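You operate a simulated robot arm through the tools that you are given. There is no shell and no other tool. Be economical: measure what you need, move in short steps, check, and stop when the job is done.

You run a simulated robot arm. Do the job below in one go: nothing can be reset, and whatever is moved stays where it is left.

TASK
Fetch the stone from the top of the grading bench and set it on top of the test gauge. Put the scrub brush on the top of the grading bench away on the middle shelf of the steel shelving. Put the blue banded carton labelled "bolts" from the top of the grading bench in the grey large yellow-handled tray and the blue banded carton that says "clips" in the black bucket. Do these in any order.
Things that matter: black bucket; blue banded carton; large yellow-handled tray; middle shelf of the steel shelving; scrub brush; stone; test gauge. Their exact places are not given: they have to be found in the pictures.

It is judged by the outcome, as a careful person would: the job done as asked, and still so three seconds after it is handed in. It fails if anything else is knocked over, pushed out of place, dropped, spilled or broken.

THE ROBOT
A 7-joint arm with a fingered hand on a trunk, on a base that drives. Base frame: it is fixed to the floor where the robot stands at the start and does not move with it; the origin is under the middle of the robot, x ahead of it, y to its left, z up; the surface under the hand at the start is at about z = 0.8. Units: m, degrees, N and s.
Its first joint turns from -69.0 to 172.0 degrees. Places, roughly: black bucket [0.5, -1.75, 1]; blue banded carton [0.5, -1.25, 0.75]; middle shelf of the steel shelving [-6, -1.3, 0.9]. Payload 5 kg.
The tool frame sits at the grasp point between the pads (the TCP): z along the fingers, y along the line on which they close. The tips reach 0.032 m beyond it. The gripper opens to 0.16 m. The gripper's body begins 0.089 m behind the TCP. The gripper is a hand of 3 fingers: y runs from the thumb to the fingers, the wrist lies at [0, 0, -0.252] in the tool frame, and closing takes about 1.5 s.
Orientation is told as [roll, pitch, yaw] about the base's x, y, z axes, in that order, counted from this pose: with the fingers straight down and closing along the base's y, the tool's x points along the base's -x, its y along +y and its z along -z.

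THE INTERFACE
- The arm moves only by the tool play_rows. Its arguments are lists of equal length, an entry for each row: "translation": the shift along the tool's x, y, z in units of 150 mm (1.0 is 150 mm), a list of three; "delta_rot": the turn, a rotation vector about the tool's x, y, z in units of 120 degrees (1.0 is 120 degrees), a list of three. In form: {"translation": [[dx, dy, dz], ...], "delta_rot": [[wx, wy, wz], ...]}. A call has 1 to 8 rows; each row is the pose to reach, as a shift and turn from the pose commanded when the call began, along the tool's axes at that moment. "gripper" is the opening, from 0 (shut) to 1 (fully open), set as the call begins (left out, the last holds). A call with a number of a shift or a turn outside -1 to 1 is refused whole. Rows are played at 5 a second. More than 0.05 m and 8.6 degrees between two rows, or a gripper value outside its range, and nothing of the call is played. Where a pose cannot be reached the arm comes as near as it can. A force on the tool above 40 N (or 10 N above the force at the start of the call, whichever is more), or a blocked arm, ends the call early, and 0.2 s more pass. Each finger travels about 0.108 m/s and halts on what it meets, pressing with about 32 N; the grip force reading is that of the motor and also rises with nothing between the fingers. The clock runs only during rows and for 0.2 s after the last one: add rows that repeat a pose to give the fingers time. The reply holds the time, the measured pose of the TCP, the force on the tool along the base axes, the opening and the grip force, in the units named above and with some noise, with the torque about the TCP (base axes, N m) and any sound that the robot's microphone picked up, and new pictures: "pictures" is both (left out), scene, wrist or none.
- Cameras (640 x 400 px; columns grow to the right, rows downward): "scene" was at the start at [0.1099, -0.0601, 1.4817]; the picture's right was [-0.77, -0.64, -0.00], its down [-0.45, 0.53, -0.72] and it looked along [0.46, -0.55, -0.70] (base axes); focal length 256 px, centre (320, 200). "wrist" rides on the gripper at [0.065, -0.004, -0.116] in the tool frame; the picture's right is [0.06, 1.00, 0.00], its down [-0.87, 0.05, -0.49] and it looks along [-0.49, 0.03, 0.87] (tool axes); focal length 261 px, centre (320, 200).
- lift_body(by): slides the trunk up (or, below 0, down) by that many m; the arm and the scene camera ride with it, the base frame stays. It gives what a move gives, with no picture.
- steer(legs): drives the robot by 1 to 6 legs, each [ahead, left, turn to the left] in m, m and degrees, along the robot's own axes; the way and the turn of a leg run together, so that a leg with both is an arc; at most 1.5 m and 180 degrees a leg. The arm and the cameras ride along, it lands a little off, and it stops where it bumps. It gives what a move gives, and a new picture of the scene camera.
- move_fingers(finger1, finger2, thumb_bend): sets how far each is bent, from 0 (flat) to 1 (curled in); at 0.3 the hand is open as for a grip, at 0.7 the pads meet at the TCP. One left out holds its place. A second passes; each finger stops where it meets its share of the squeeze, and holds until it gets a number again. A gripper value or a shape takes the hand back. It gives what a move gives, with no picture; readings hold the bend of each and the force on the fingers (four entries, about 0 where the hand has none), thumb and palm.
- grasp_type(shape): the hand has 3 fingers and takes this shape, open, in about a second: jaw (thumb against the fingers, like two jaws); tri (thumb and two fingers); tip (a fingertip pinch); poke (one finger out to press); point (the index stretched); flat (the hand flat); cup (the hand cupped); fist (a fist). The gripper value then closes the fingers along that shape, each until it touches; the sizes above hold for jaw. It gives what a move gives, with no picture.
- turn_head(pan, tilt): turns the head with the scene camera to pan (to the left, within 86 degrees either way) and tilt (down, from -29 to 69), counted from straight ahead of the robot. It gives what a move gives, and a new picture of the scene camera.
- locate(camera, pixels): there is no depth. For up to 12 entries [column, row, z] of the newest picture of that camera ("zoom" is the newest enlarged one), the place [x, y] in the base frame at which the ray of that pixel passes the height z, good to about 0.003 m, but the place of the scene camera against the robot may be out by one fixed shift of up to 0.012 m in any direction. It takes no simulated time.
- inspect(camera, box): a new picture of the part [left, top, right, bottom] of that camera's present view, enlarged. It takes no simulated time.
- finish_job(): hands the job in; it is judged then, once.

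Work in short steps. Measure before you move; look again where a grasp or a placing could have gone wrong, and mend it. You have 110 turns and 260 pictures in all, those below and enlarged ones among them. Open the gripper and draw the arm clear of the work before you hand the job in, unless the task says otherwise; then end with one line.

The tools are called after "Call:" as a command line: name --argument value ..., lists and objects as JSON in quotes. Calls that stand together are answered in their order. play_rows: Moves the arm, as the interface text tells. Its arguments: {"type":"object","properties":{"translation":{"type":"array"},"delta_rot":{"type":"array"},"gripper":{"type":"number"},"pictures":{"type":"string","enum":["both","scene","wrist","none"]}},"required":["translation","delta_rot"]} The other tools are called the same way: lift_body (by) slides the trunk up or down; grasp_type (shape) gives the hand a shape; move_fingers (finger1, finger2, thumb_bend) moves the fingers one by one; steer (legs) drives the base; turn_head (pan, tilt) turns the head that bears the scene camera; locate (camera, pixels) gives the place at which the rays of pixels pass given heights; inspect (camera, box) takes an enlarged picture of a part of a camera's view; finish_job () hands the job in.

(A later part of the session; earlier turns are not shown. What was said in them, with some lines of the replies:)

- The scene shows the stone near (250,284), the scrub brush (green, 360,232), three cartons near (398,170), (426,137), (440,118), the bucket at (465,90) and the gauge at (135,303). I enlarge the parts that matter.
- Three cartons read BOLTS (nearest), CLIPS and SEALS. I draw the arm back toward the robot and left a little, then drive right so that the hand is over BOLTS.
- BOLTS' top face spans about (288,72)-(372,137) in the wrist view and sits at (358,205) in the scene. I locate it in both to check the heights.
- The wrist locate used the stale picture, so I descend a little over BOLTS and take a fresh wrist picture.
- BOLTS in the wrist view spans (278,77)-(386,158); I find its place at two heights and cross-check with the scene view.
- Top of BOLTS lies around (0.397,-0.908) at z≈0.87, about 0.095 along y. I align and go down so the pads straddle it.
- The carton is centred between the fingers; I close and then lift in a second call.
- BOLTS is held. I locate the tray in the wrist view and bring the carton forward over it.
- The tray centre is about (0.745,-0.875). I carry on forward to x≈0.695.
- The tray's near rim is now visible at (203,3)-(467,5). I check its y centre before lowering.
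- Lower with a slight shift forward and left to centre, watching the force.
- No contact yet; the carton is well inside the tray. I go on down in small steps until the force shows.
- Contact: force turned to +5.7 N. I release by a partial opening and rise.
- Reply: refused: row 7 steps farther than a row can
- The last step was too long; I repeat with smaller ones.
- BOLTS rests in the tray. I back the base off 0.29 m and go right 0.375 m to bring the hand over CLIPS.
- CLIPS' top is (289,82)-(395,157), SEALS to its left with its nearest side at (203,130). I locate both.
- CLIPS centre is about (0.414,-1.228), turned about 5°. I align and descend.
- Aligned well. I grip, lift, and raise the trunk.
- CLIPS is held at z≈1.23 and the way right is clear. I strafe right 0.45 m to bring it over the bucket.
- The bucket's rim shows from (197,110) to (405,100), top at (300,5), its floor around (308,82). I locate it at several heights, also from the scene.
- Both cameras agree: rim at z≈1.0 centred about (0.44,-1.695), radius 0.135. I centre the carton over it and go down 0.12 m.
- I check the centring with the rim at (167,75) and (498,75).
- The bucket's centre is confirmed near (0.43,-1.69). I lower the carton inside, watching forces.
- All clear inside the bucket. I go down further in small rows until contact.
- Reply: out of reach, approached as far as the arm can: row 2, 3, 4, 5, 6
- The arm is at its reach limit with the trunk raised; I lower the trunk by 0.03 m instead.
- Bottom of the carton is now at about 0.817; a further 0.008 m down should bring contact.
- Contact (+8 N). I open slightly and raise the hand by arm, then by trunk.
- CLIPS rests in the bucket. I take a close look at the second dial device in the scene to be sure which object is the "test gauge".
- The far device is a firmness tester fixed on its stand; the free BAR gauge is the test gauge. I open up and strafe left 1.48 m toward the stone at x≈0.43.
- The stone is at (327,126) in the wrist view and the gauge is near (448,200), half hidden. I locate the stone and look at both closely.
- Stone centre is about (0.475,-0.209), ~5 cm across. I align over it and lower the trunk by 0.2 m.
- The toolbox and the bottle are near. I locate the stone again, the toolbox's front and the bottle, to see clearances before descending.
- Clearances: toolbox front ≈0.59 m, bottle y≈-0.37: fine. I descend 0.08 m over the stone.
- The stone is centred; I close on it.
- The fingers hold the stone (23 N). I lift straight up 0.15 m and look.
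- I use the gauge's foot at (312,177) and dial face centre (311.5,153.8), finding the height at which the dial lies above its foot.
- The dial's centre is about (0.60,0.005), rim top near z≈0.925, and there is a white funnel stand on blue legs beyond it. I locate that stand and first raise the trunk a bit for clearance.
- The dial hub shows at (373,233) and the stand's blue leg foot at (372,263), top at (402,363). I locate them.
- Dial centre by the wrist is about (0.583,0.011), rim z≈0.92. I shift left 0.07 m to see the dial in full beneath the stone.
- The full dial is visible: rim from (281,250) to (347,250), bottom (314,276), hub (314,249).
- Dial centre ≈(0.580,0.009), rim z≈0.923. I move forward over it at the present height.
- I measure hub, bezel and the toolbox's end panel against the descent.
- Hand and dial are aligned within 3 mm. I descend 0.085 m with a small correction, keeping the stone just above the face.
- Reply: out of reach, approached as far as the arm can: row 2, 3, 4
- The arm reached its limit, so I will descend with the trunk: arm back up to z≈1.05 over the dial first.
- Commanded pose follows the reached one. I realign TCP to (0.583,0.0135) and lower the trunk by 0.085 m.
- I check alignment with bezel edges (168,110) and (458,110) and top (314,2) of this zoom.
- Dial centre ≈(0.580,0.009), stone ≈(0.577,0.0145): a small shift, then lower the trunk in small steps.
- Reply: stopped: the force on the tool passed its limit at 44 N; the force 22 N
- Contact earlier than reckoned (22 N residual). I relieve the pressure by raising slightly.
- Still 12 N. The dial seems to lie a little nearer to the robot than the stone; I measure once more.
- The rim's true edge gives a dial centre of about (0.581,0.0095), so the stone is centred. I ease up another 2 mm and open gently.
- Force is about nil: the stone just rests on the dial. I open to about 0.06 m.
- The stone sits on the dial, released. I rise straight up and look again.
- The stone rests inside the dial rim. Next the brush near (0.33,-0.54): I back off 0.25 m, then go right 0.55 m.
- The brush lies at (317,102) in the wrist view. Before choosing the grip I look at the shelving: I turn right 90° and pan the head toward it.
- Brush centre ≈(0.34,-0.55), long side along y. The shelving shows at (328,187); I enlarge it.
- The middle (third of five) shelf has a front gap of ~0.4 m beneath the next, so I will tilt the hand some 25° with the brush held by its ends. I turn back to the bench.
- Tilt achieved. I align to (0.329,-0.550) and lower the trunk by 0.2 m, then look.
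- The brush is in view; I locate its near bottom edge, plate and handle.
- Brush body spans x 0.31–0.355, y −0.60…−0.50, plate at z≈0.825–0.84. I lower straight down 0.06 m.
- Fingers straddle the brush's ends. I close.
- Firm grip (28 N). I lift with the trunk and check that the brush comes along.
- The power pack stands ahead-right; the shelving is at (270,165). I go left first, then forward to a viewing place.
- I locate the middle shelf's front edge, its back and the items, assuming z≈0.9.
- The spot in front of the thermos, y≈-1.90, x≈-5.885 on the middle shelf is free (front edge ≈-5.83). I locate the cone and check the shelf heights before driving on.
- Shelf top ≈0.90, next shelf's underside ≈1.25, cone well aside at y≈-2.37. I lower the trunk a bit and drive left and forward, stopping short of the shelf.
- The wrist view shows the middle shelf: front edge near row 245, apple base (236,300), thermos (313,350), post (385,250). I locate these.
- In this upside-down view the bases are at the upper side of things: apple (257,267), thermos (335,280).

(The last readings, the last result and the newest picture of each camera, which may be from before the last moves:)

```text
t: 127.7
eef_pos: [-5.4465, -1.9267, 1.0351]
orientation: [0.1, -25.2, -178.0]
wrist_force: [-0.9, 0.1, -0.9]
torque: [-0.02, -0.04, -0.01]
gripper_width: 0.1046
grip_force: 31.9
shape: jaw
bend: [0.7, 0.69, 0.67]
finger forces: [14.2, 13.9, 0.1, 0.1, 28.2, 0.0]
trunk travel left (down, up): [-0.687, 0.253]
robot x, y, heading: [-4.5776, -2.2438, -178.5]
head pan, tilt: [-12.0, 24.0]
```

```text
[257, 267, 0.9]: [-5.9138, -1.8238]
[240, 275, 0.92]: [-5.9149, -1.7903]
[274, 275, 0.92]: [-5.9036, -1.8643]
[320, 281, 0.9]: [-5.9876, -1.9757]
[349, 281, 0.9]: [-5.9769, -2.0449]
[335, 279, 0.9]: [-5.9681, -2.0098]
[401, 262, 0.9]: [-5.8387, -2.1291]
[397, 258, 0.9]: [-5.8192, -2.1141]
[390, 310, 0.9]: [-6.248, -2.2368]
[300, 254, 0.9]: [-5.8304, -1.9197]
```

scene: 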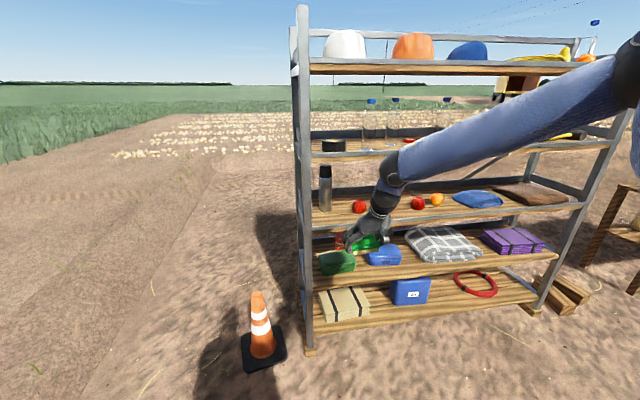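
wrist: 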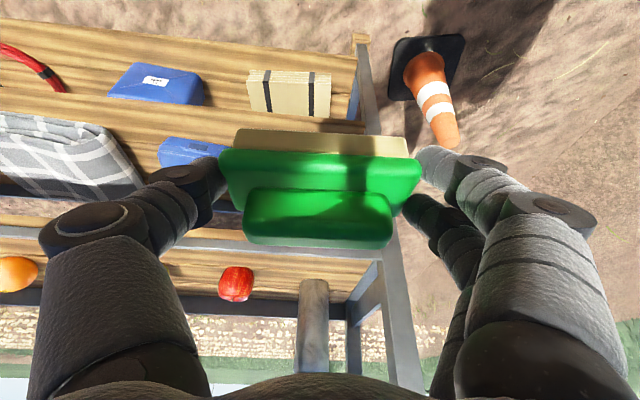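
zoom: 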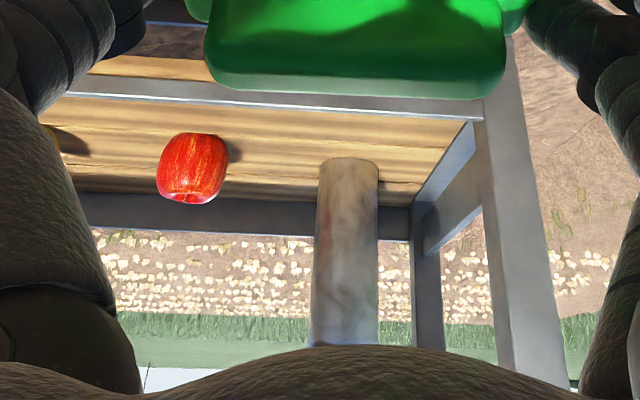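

The two cameras differ by some 5 cm in y at this distance, so I move closer (0.25 m) and measure again relative to the hand.

Call:
steer --legs '[[0.24, 0, 0]]'

Call:
play_rows --translation '[[0, 0, 0]]' --delta_rot '[[0, 0, 0]]' --pictures "wrist"

Call:
inspect --camera "scene" --box '[270, 130, 450, 270]'

```text
t: 129.5
eef_pos: [-5.6885, -1.9354, 1.0353]
orientation: [0.2, -25.2, -177.9]
wrist_force: [0.5, 0.5, -1.4]
torque: [0.03, -0.04, -0.05]
gripper_width: 0.1048
grip_force: 31.9
shape: jaw
bend: [0.7, 0.69, 0.67]
finger forces: [14.1, 13.9, 0.0, 0.0, 28.2, 0.1]
trunk travel left (down, up): [-0.687, 0.253]
robot x, y, heading: [-4.8164, -2.2529, -178.3]
head pan, tilt: [-12.0, 24.0]
```

scene: 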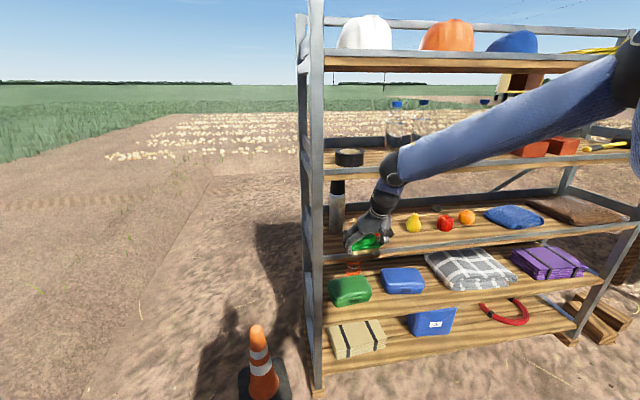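

```text
t: 129.9
eef_pos: [-5.6875, -1.9346, 1.0361]
orientation: [0.1, -25.1, -177.9]
wrist_force: [0.9, 0.2, -1.5]
torque: [0.0, -0.02, 0.04]
gripper_width: 0.105
grip_force: 32.6
shape: jaw
bend: [0.7, 0.69, 0.67]
finger forces: [14.2, 13.9, 0.1, 0.0, 28.2, 0.0]
trunk travel left (down, up): [-0.687, 0.253]
robot x, y, heading: [-4.8171, -2.25, -178.4]
head pan, tilt: [-12.0, 24.0]
```

wrist: 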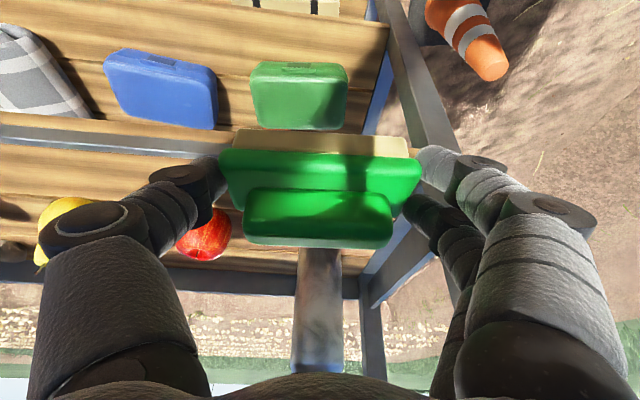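

```text
2.86 times, centred on (360, 200) of scene
```

zoom: 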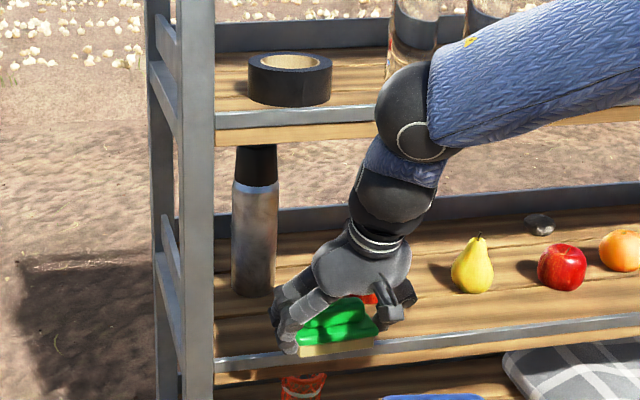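

I measure apple, thermos, post and the shelf's front edge again from here.

Call:
locate --camera "wrist" --pixels '[[100, 134, 0.9], [100, 153, 0.9], [176, 235, 0.93], [232, 232, 0.93], [205, 210, 0.9], [298, 262, 0.95], [343, 262, 0.95], [412, 140, 0.9], [420, 150, 0.9], [385, 245, 0.9], [445, 150, 0.9]]'

Call:
locate --camera "zoom" --pixels '[[252, 290, 0.9], [235, 280, 0.91], [275, 280, 0.91], [212, 360, 0.9], [300, 352, 0.9], [472, 290, 0.9]]'

```text
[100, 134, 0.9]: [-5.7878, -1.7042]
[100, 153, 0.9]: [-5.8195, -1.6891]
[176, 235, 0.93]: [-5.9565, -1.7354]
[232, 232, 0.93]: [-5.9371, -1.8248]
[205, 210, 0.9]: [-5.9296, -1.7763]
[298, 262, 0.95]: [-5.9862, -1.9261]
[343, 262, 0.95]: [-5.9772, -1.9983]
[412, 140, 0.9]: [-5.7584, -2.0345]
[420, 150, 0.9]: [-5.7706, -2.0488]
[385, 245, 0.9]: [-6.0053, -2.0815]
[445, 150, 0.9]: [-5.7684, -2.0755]
```

```text
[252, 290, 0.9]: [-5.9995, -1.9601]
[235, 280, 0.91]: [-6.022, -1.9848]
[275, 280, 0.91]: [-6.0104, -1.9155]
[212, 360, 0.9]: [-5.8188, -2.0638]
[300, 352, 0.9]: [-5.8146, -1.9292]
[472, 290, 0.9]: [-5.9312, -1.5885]
```

Now both agree: apple edge y≈-1.818, thermos ≈-1.96, post ≈-2.05, front edge ≈-5.825. I shift the hand 0.025 m toward the apple's side for post clearance, then drive in 0.18 m.

Call:
play_rows --translation '[[0, -0.18, 0], [0, -0.18, 0]]' --delta_rot '[[0, 0, 0], [0, 0, 0]]' --pictures "none"

Call:
steer --legs '[[0.1, 0, 0]]'

Call:
inspect --camera "scene" --box '[270, 130, 450, 270]'

Call:
inspect --camera "wrist" --box '[0, 0, 640, 400]'

```text
t: 130.5
eef_pos: [-5.689, -1.9065, 1.0347]
orientation: [0.0, -25.2, -177.9]
wrist_force: [-0.6, -0.8, -1.4]
torque: [-0.01, -0.02, 0.0]
gripper_width: 0.1046
grip_force: 32.2
shape: jaw
bend: [0.69, 0.69, 0.67]
finger forces: [14.3, 14.0, 0.1, 0.1, 28.4, 0.0]
trunk travel left (down, up): [-0.687, 0.253]
robot x, y, heading: [-4.8138, -2.2495, -178.3]
head pan, tilt: [-12.0, 24.0]
```

```text
t: 131.6
eef_pos: [-5.7898, -1.9095, 1.0348]
orientation: [0.1, -25.1, -177.9]
wrist_force: [-1.2, 0.1, -1.8]
torque: [0.03, -0.06, 0.0]
gripper_width: 0.1046
grip_force: 32.3
shape: jaw
bend: [0.69, 0.69, 0.67]
finger forces: [14.3, 14.0, 0.0, 0.1, 28.3, 0.1]
trunk travel left (down, up): [-0.687, 0.253]
robot x, y, heading: [-4.9175, -2.2514, -178.2]
head pan, tilt: [-12.0, 24.0]
```

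scene: 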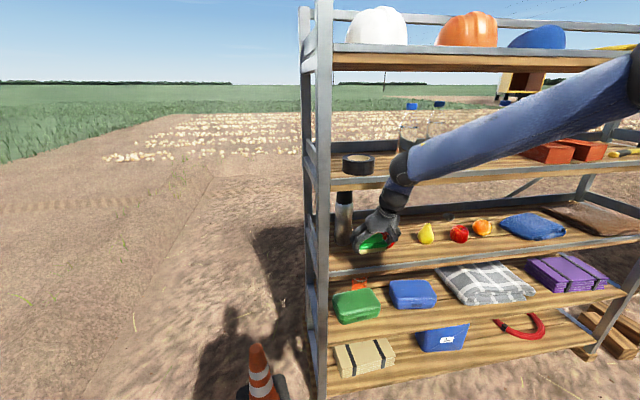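

```text
2.86 times, centred on (360, 200) of scene
```

zoom: 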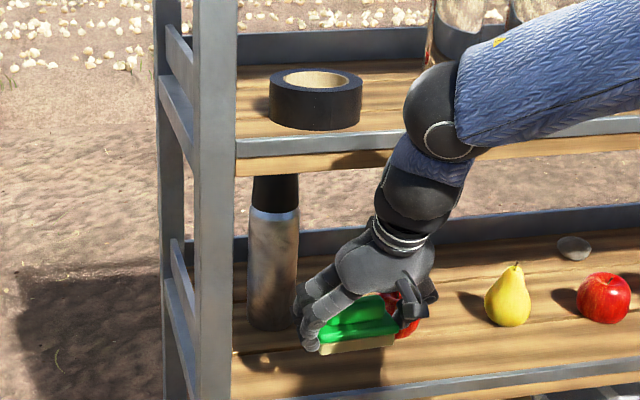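

```text
1.00 times, centred on (320, 200) of wrist (not enlarged: the box is as wide or as high as the picture)
```

zoom: 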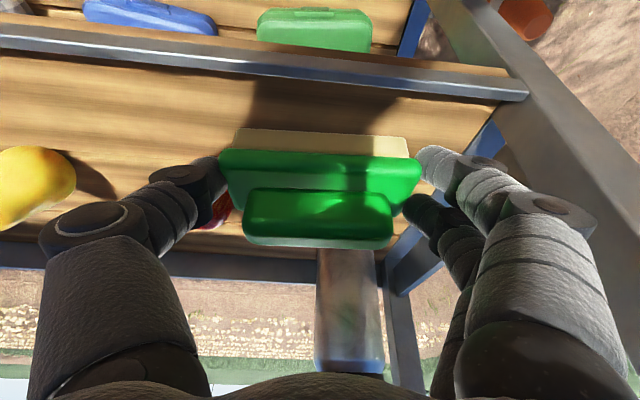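

Clear of everything so far. I lower the trunk 0.05 m so that the wrist stays beneath the upper shelf's edge, then drive in the last 0.085 m.

Call:
lift_body --by -0.045

Call:
steer --legs '[[0.085, 0, 0]]'

Call:
inspect --camera "scene" --box '[290, 130, 470, 290]'

Call:
play_rows --translation '[[0, 0, 0]]' --delta_rot '[[0, 0, 0]]' --pictures "wrist"

```text
t: 132.5
eef_pos: [-5.7903, -1.9093, 0.9899]
orientation: [0.1, -25.2, -177.9]
wrist_force: [-0.3, -0.4, -1.7]
torque: [0.01, -0.03, 0.03]
gripper_width: 0.1047
grip_force: 32.2
shape: jaw
bend: [0.69, 0.69, 0.67]
finger forces: [14.3, 13.9, 0.0, 0.0, 28.3, 0.0]
trunk travel left (down, up): [-0.642, 0.298]
robot x, y, heading: [-4.9215, -2.2564, -178.4]
head pan, tilt: [-12.0, 24.0]
```

```text
t: 133.6
eef_pos: [-5.8574, -1.91, 0.9828]
orientation: [0.0, -24.4, -177.7]
wrist_force: [0.4, -0.4, -1.0]
torque: [0.02, -0.03, 0.02]
gripper_width: 0.1049
grip_force: 31.8
shape: jaw
bend: [0.69, 0.69, 0.67]
finger forces: [14.3, 14.1, 0.1, 0.1, 28.4, 0.1]
trunk travel left (down, up): [-0.642, 0.298]
robot x, y, heading: [-4.9909, -2.2534, -178.6]
head pan, tilt: [-12.0, 24.0]
stopped in leg 1: the robot was blocked; the commanded pose is now the measured one
```

scene: 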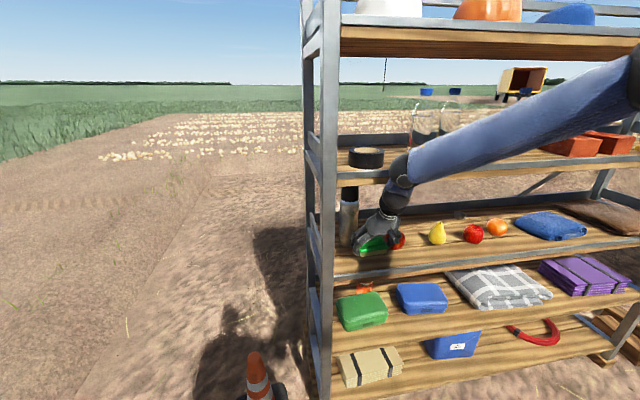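

```text
2.50 times, centred on (380, 210) of scene
```

zoom: 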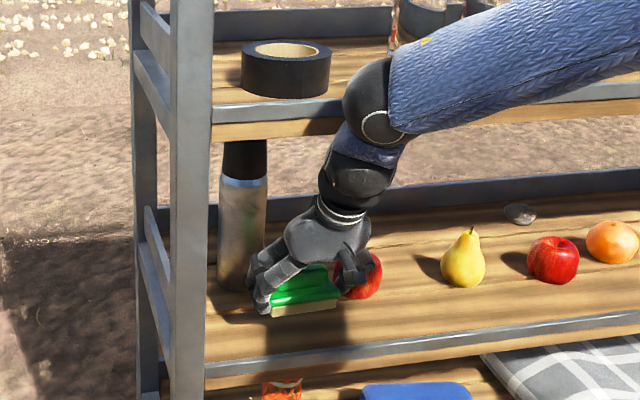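

```text
t: 134.0
eef_pos: [-5.8569, -1.9098, 0.9827]
orientation: [0.0, -24.7, -177.7]
wrist_force: [0.3, 0.9, -1.4]
torque: [0.01, 0.0, -0.03]
gripper_width: 0.1049
grip_force: 32.2
shape: jaw
bend: [0.69, 0.69, 0.67]
finger forces: [14.3, 13.9, 0.0, 0.0, 28.3, 0.1]
trunk travel left (down, up): [-0.642, 0.298]
robot x, y, heading: [-4.9947, -2.2558, -178.7]
head pan, tilt: [-12.0, 24.0]
```

wrist: 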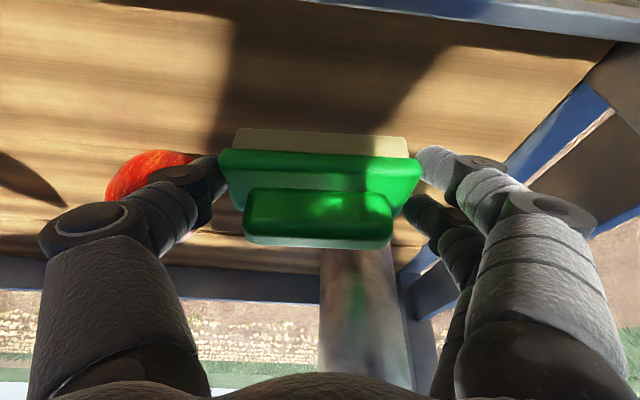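

The base was blocked, likely the forearm joint meeting the upper shelf's edge. I measure how far in the brush is.

Call:
locate --camera "wrist" --pixels '[[235, 129, 0.94], [407, 137, 0.94], [380, 10, 0.9], [380, 25, 0.9], [600, 30, 0.9], [600, 42, 0.9], [320, 2, 0.9], [110, 195, 0.93], [330, 250, 0.95]]'

Call:
inspect --camera "scene" --box '[340, 130, 450, 200]'

```text
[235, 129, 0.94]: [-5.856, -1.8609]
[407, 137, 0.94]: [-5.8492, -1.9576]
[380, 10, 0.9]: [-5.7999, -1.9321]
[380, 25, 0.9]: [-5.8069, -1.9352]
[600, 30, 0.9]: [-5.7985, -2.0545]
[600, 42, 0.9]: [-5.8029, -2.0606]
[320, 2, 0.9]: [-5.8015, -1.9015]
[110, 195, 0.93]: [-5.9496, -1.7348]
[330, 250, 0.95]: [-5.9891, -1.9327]
```

```text
5.71 times, centred on (395, 165) of scene
```

zoom: 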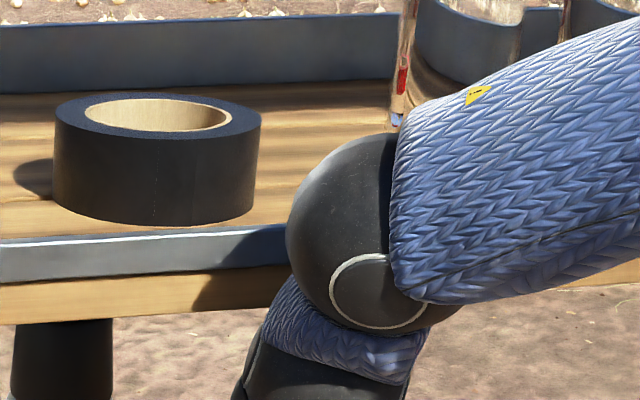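

The brush's near side is at x≈-5.85, some 4.5 cm inside the edge (-5.80): deep enough. I back off 8 mm to free the joint and lower the trunk by 0.03 m.

Call:
play_rows --translation '[[0.048, 0, -0.0226], [0.048, 0, -0.0226]]' --delta_rot '[[0, 0, 0], [0, 0, 0]]' --pictures "none"

Call:
lift_body --by -0.028

Call:
play_rows --translation '[[0, 0, 0]]' --delta_rot '[[0, 0, 0]]' --pictures "both"

Call:
inspect --camera "scene" --box '[320, 150, 440, 270]'

```text
t: 134.6
eef_pos: [-5.8508, -1.9098, 0.9831]
orientation: [0.0, -24.6, -177.7]
wrist_force: [-0.8, -0.1, -2.0]
torque: [0.0, -0.04, 0.0]
gripper_width: 0.1047
grip_force: 31.8
shape: jaw
bend: [0.69, 0.69, 0.67]
finger forces: [14.4, 13.9, 0.0, 0.0, 28.4, 0.0]
trunk travel left (down, up): [-0.642, 0.298]
robot x, y, heading: [-4.9919, -2.2538, -178.4]
head pan, tilt: [-12.0, 24.0]
```

```text
t: 135.3
eef_pos: [-5.8498, -1.9078, 0.956]
orientation: [-0.1, -24.6, -177.7]
wrist_force: [1.3, 0.0, -0.4]
torque: [0.02, 0.02, -0.02]
gripper_width: 0.1048
grip_force: 32.0
shape: jaw
bend: [0.69, 0.69, 0.67]
finger forces: [14.3, 14.0, 0.0, 0.0, 28.4, 0.0]
trunk travel left (down, up): [-0.614, 0.326]
robot x, y, heading: [-4.9913, -2.2542, -178.6]
head pan, tilt: [-12.0, 24.0]
```

```text
t: 135.7
eef_pos: [-5.8496, -1.9091, 0.9563]
orientation: [0.0, -24.6, -177.7]
wrist_force: [0.7, 0.4, -1.7]
torque: [0.0, 0.0, 0.0]
gripper_width: 0.1047
grip_force: 31.6
shape: jaw
bend: [0.69, 0.69, 0.67]
finger forces: [14.3, 14.0, 0.0, 0.0, 28.4, 0.0]
trunk travel left (down, up): [-0.614, 0.326]
robot x, y, heading: [-4.9912, -2.2546, -178.7]
head pan, tilt: [-12.0, 24.0]
```

scene: 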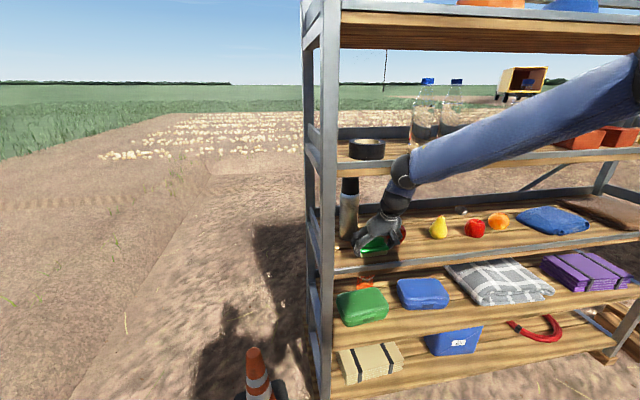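
wrist: 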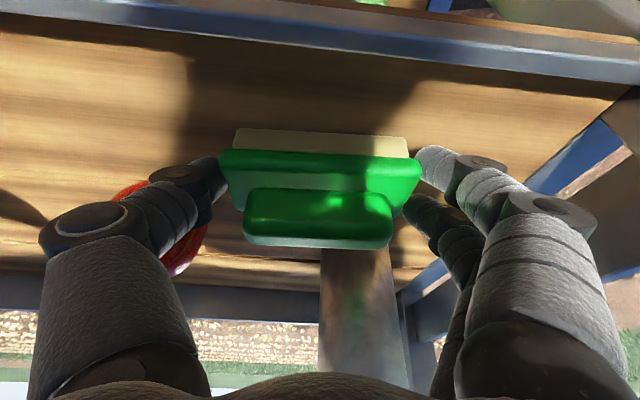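

```text
3.33 times, centred on (380, 210) of scene
```

zoom: 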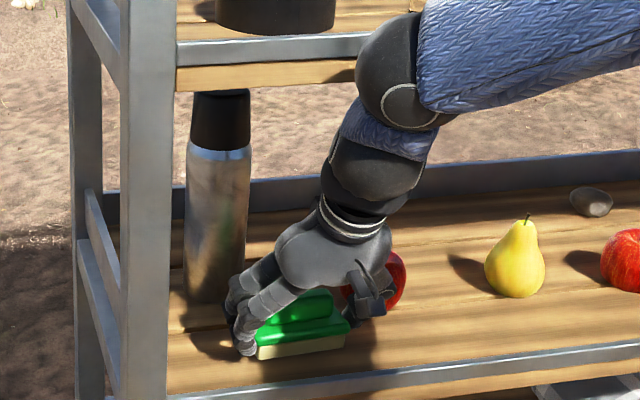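

Brush bottom is at about 0.911. I lower further in small steps till contact.

Call:
lift_body --by -0.008

```text
t: 136.3
eef_pos: [-5.8496, -1.9091, 0.947]
orientation: [0.1, -24.5, -177.7]
wrist_force: [-0.5, 0.4, -1.8]
torque: [0.0, -0.03, -0.02]
gripper_width: 0.1048
grip_force: 31.4
shape: jaw
bend: [0.69, 0.69, 0.67]
finger forces: [14.4, 14.0, 0.0, 0.0, 28.4, 0.0]
trunk travel left (down, up): [-0.606, 0.334]
robot x, y, heading: [-4.9916, -2.256, -178.2]
head pan, tilt: [-12.0, 24.0]
```

No contact yet; another 5 mm.

Call:
lift_body --by -0.005

```text
t: 136.8
eef_pos: [-5.8494, -1.9097, 0.945]
orientation: [0.0, -24.7, -177.7]
wrist_force: [1.6, 0.9, 11.4]
torque: [-0.13, 0.09, 0.02]
gripper_width: 0.1044
grip_force: 31.9
shape: jaw
bend: [0.7, 0.7, 0.67]
finger forces: [14.6, 15.2, 0.0, 0.0, 30.5, 0.0]
trunk travel left (down, up): [-0.601, 0.339]
robot x, y, heading: [-4.9903, -2.253, -178.5]
head pan, tilt: [-12.0, 24.0]
```

Contact (11 N). I release by opening to about 0.125 m and look.

Call:
play_rows --translation '[[0, 0, 0], [0, 0, 0], [0, 0, 0]]' --delta_rot '[[0, 0, 0], [0, 0, 0], [0, 0, 0]]' --gripper 0.79 --pictures "both"

Call:
inspect --camera "scene" --box '[320, 150, 440, 270]'

```text
t: 137.7
eef_pos: [-5.8491, -1.9091, 0.9432]
orientation: [0.0, -24.6, -177.8]
wrist_force: [-0.3, -0.4, -0.3]
torque: [0.0, 0.0, 0.0]
gripper_width: 0.1262
grip_force: 0.1
shape: jaw
bend: [0.6, 0.6, 0.56]
finger forces: [0.0, 0.0, 0.0, 0.1, 0.0, 0.1]
trunk travel left (down, up): [-0.601, 0.339]
robot x, y, heading: [-4.9944, -2.2569, -178.5]
head pan, tilt: [-12.0, 24.0]
```

scene: 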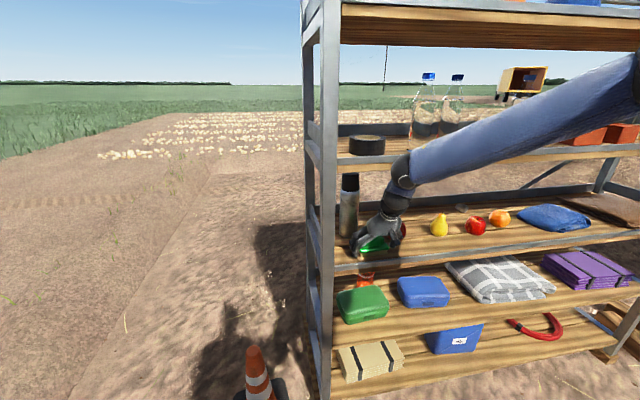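
wrist: 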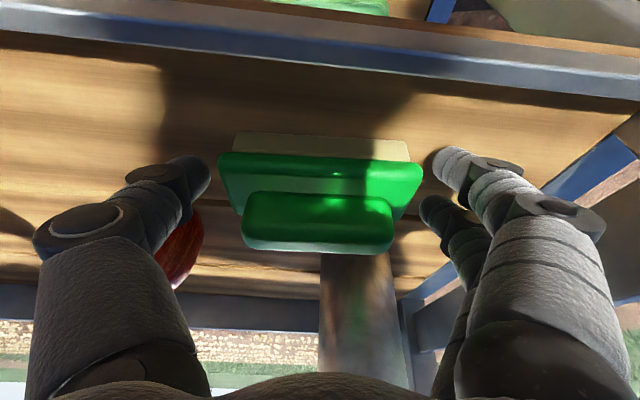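

```text
3.33 times, centred on (380, 210) of scene
```

zoom: 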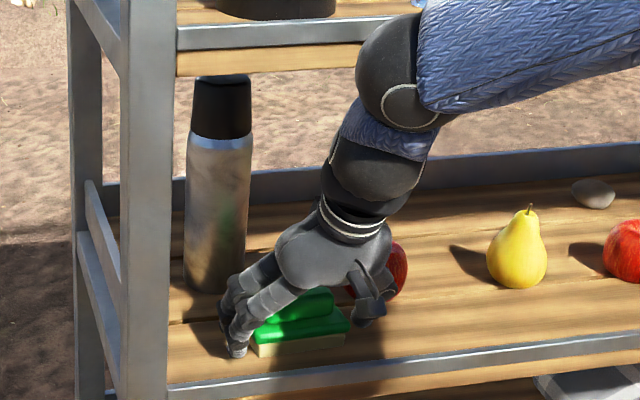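

The brush stands free on the shelf. I raise 12 mm and back the base straight out.

Call:
lift_body --by 0.012

Call:
steer --legs '[[-0.4, 0, 0]]'

Call:
inspect --camera "scene" --box '[290, 130, 450, 260]'

Call:
turn_head --pan -12 --tilt 20

```text
t: 138.2
eef_pos: [-5.8496, -1.9085, 0.9534]
orientation: [0.0, -24.6, -177.6]
wrist_force: [-1.5, -0.6, 0.0]
torque: [0.02, 0.0, -0.05]
gripper_width: 0.1262
grip_force: 0.1
shape: jaw
bend: [0.6, 0.6, 0.56]
finger forces: [0.0, 0.0, 0.0, 0.0, 0.0, 0.1]
trunk travel left (down, up): [-0.613, 0.327]
robot x, y, heading: [-4.9957, -2.2564, -178.6]
head pan, tilt: [-12.0, 24.0]
```

```text
t: 140.8
eef_pos: [-5.4451, -1.8966, 0.9559]
orientation: [0.0, -24.7, -177.8]
wrist_force: [0.6, 0.5, 0.8]
torque: [0.03, 0.01, 0.01]
gripper_width: 0.1261
grip_force: 0.1
shape: jaw
bend: [0.6, 0.6, 0.56]
finger forces: [0.0, 0.0, 0.1, 0.0, 0.0, 0.1]
trunk travel left (down, up): [-0.613, 0.327]
robot x, y, heading: [-4.5891, -2.2416, -178.7]
head pan, tilt: [-12.0, 24.0]
```

scene: 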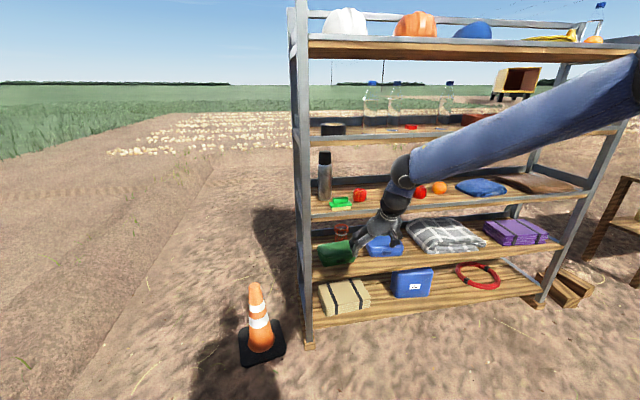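

```text
3.08 times, centred on (370, 195) of scene
```

zoom: 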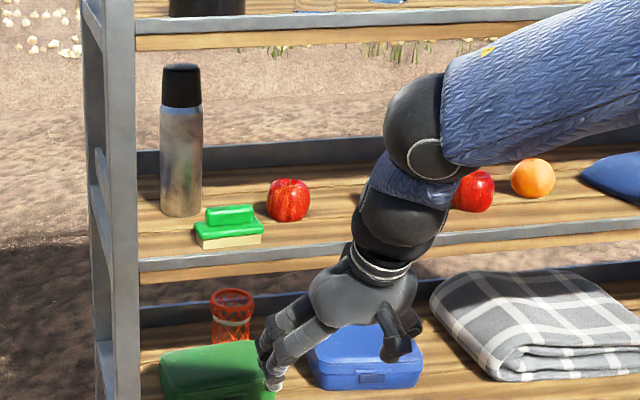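

```text
t: 141.4
eef_pos: [-5.446, -1.8973, 0.9545]
orientation: [0.0, -24.5, -178.0]
wrist_force: [-0.4, 0.5, 0.7]
torque: [-0.02, 0.02, -0.03]
gripper_width: 0.126
grip_force: 0.3
shape: jaw
bend: [0.6, 0.6, 0.56]
finger forces: [0.0, 0.1, 0.0, 0.0, 0.0, 0.1]
trunk travel left (down, up): [-0.613, 0.327]
robot x, y, heading: [-4.5913, -2.2446, -178.9]
head pan, tilt: [-12.0, 20.0]
```

scene: 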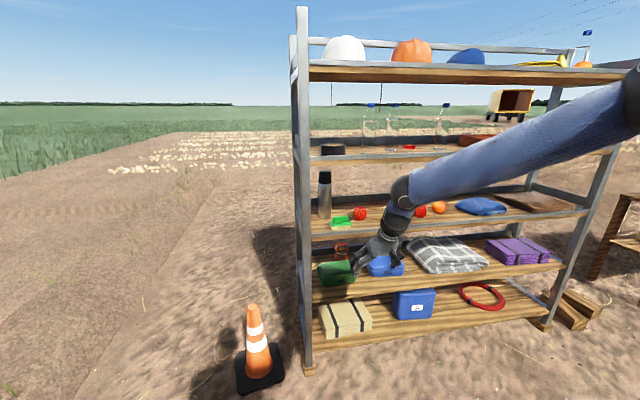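

The brush rests upright on the middle shelf, nothing else disturbed; the hand is clear. I open the gripper fully and hand in.

Call:
play_rows --translation '[[0, 0, 0], [0, 0, 0], [0, 0, 0]]' --delta_rot '[[0, 0, 0], [0, 0, 0], [0, 0, 0]]' --gripper 1.0 --pictures "none"

Call:
finish_job

```text
t: 142.2
eef_pos: [-5.4462, -1.8955, 0.9545]
orientation: [0.0, -24.7, -177.8]
wrist_force: [-0.4, 0.2, 0.0]
torque: [-0.02, 0.01, -0.01]
gripper_width: 0.1596
grip_force: 0.0
shape: jaw
bend: [0.3, 0.3, 0.3]
finger forces: [0.1, 0.0, 0.0, 0.0, 0.1, 0.0]
trunk travel left (down, up): [-0.613, 0.327]
robot x, y, heading: [-4.5915, -2.2481, -178.5]
head pan, tilt: [-12.0, 20.0]
```

```text
The job is handed in.
```

The job is handed in: BOLTS is in the grey tray, CLIPS is in the black bucket, the stone sits on the BAR gauge's dial (which I took as the test gauge), and the scrub brush is on the middle shelf of the steel shelving.
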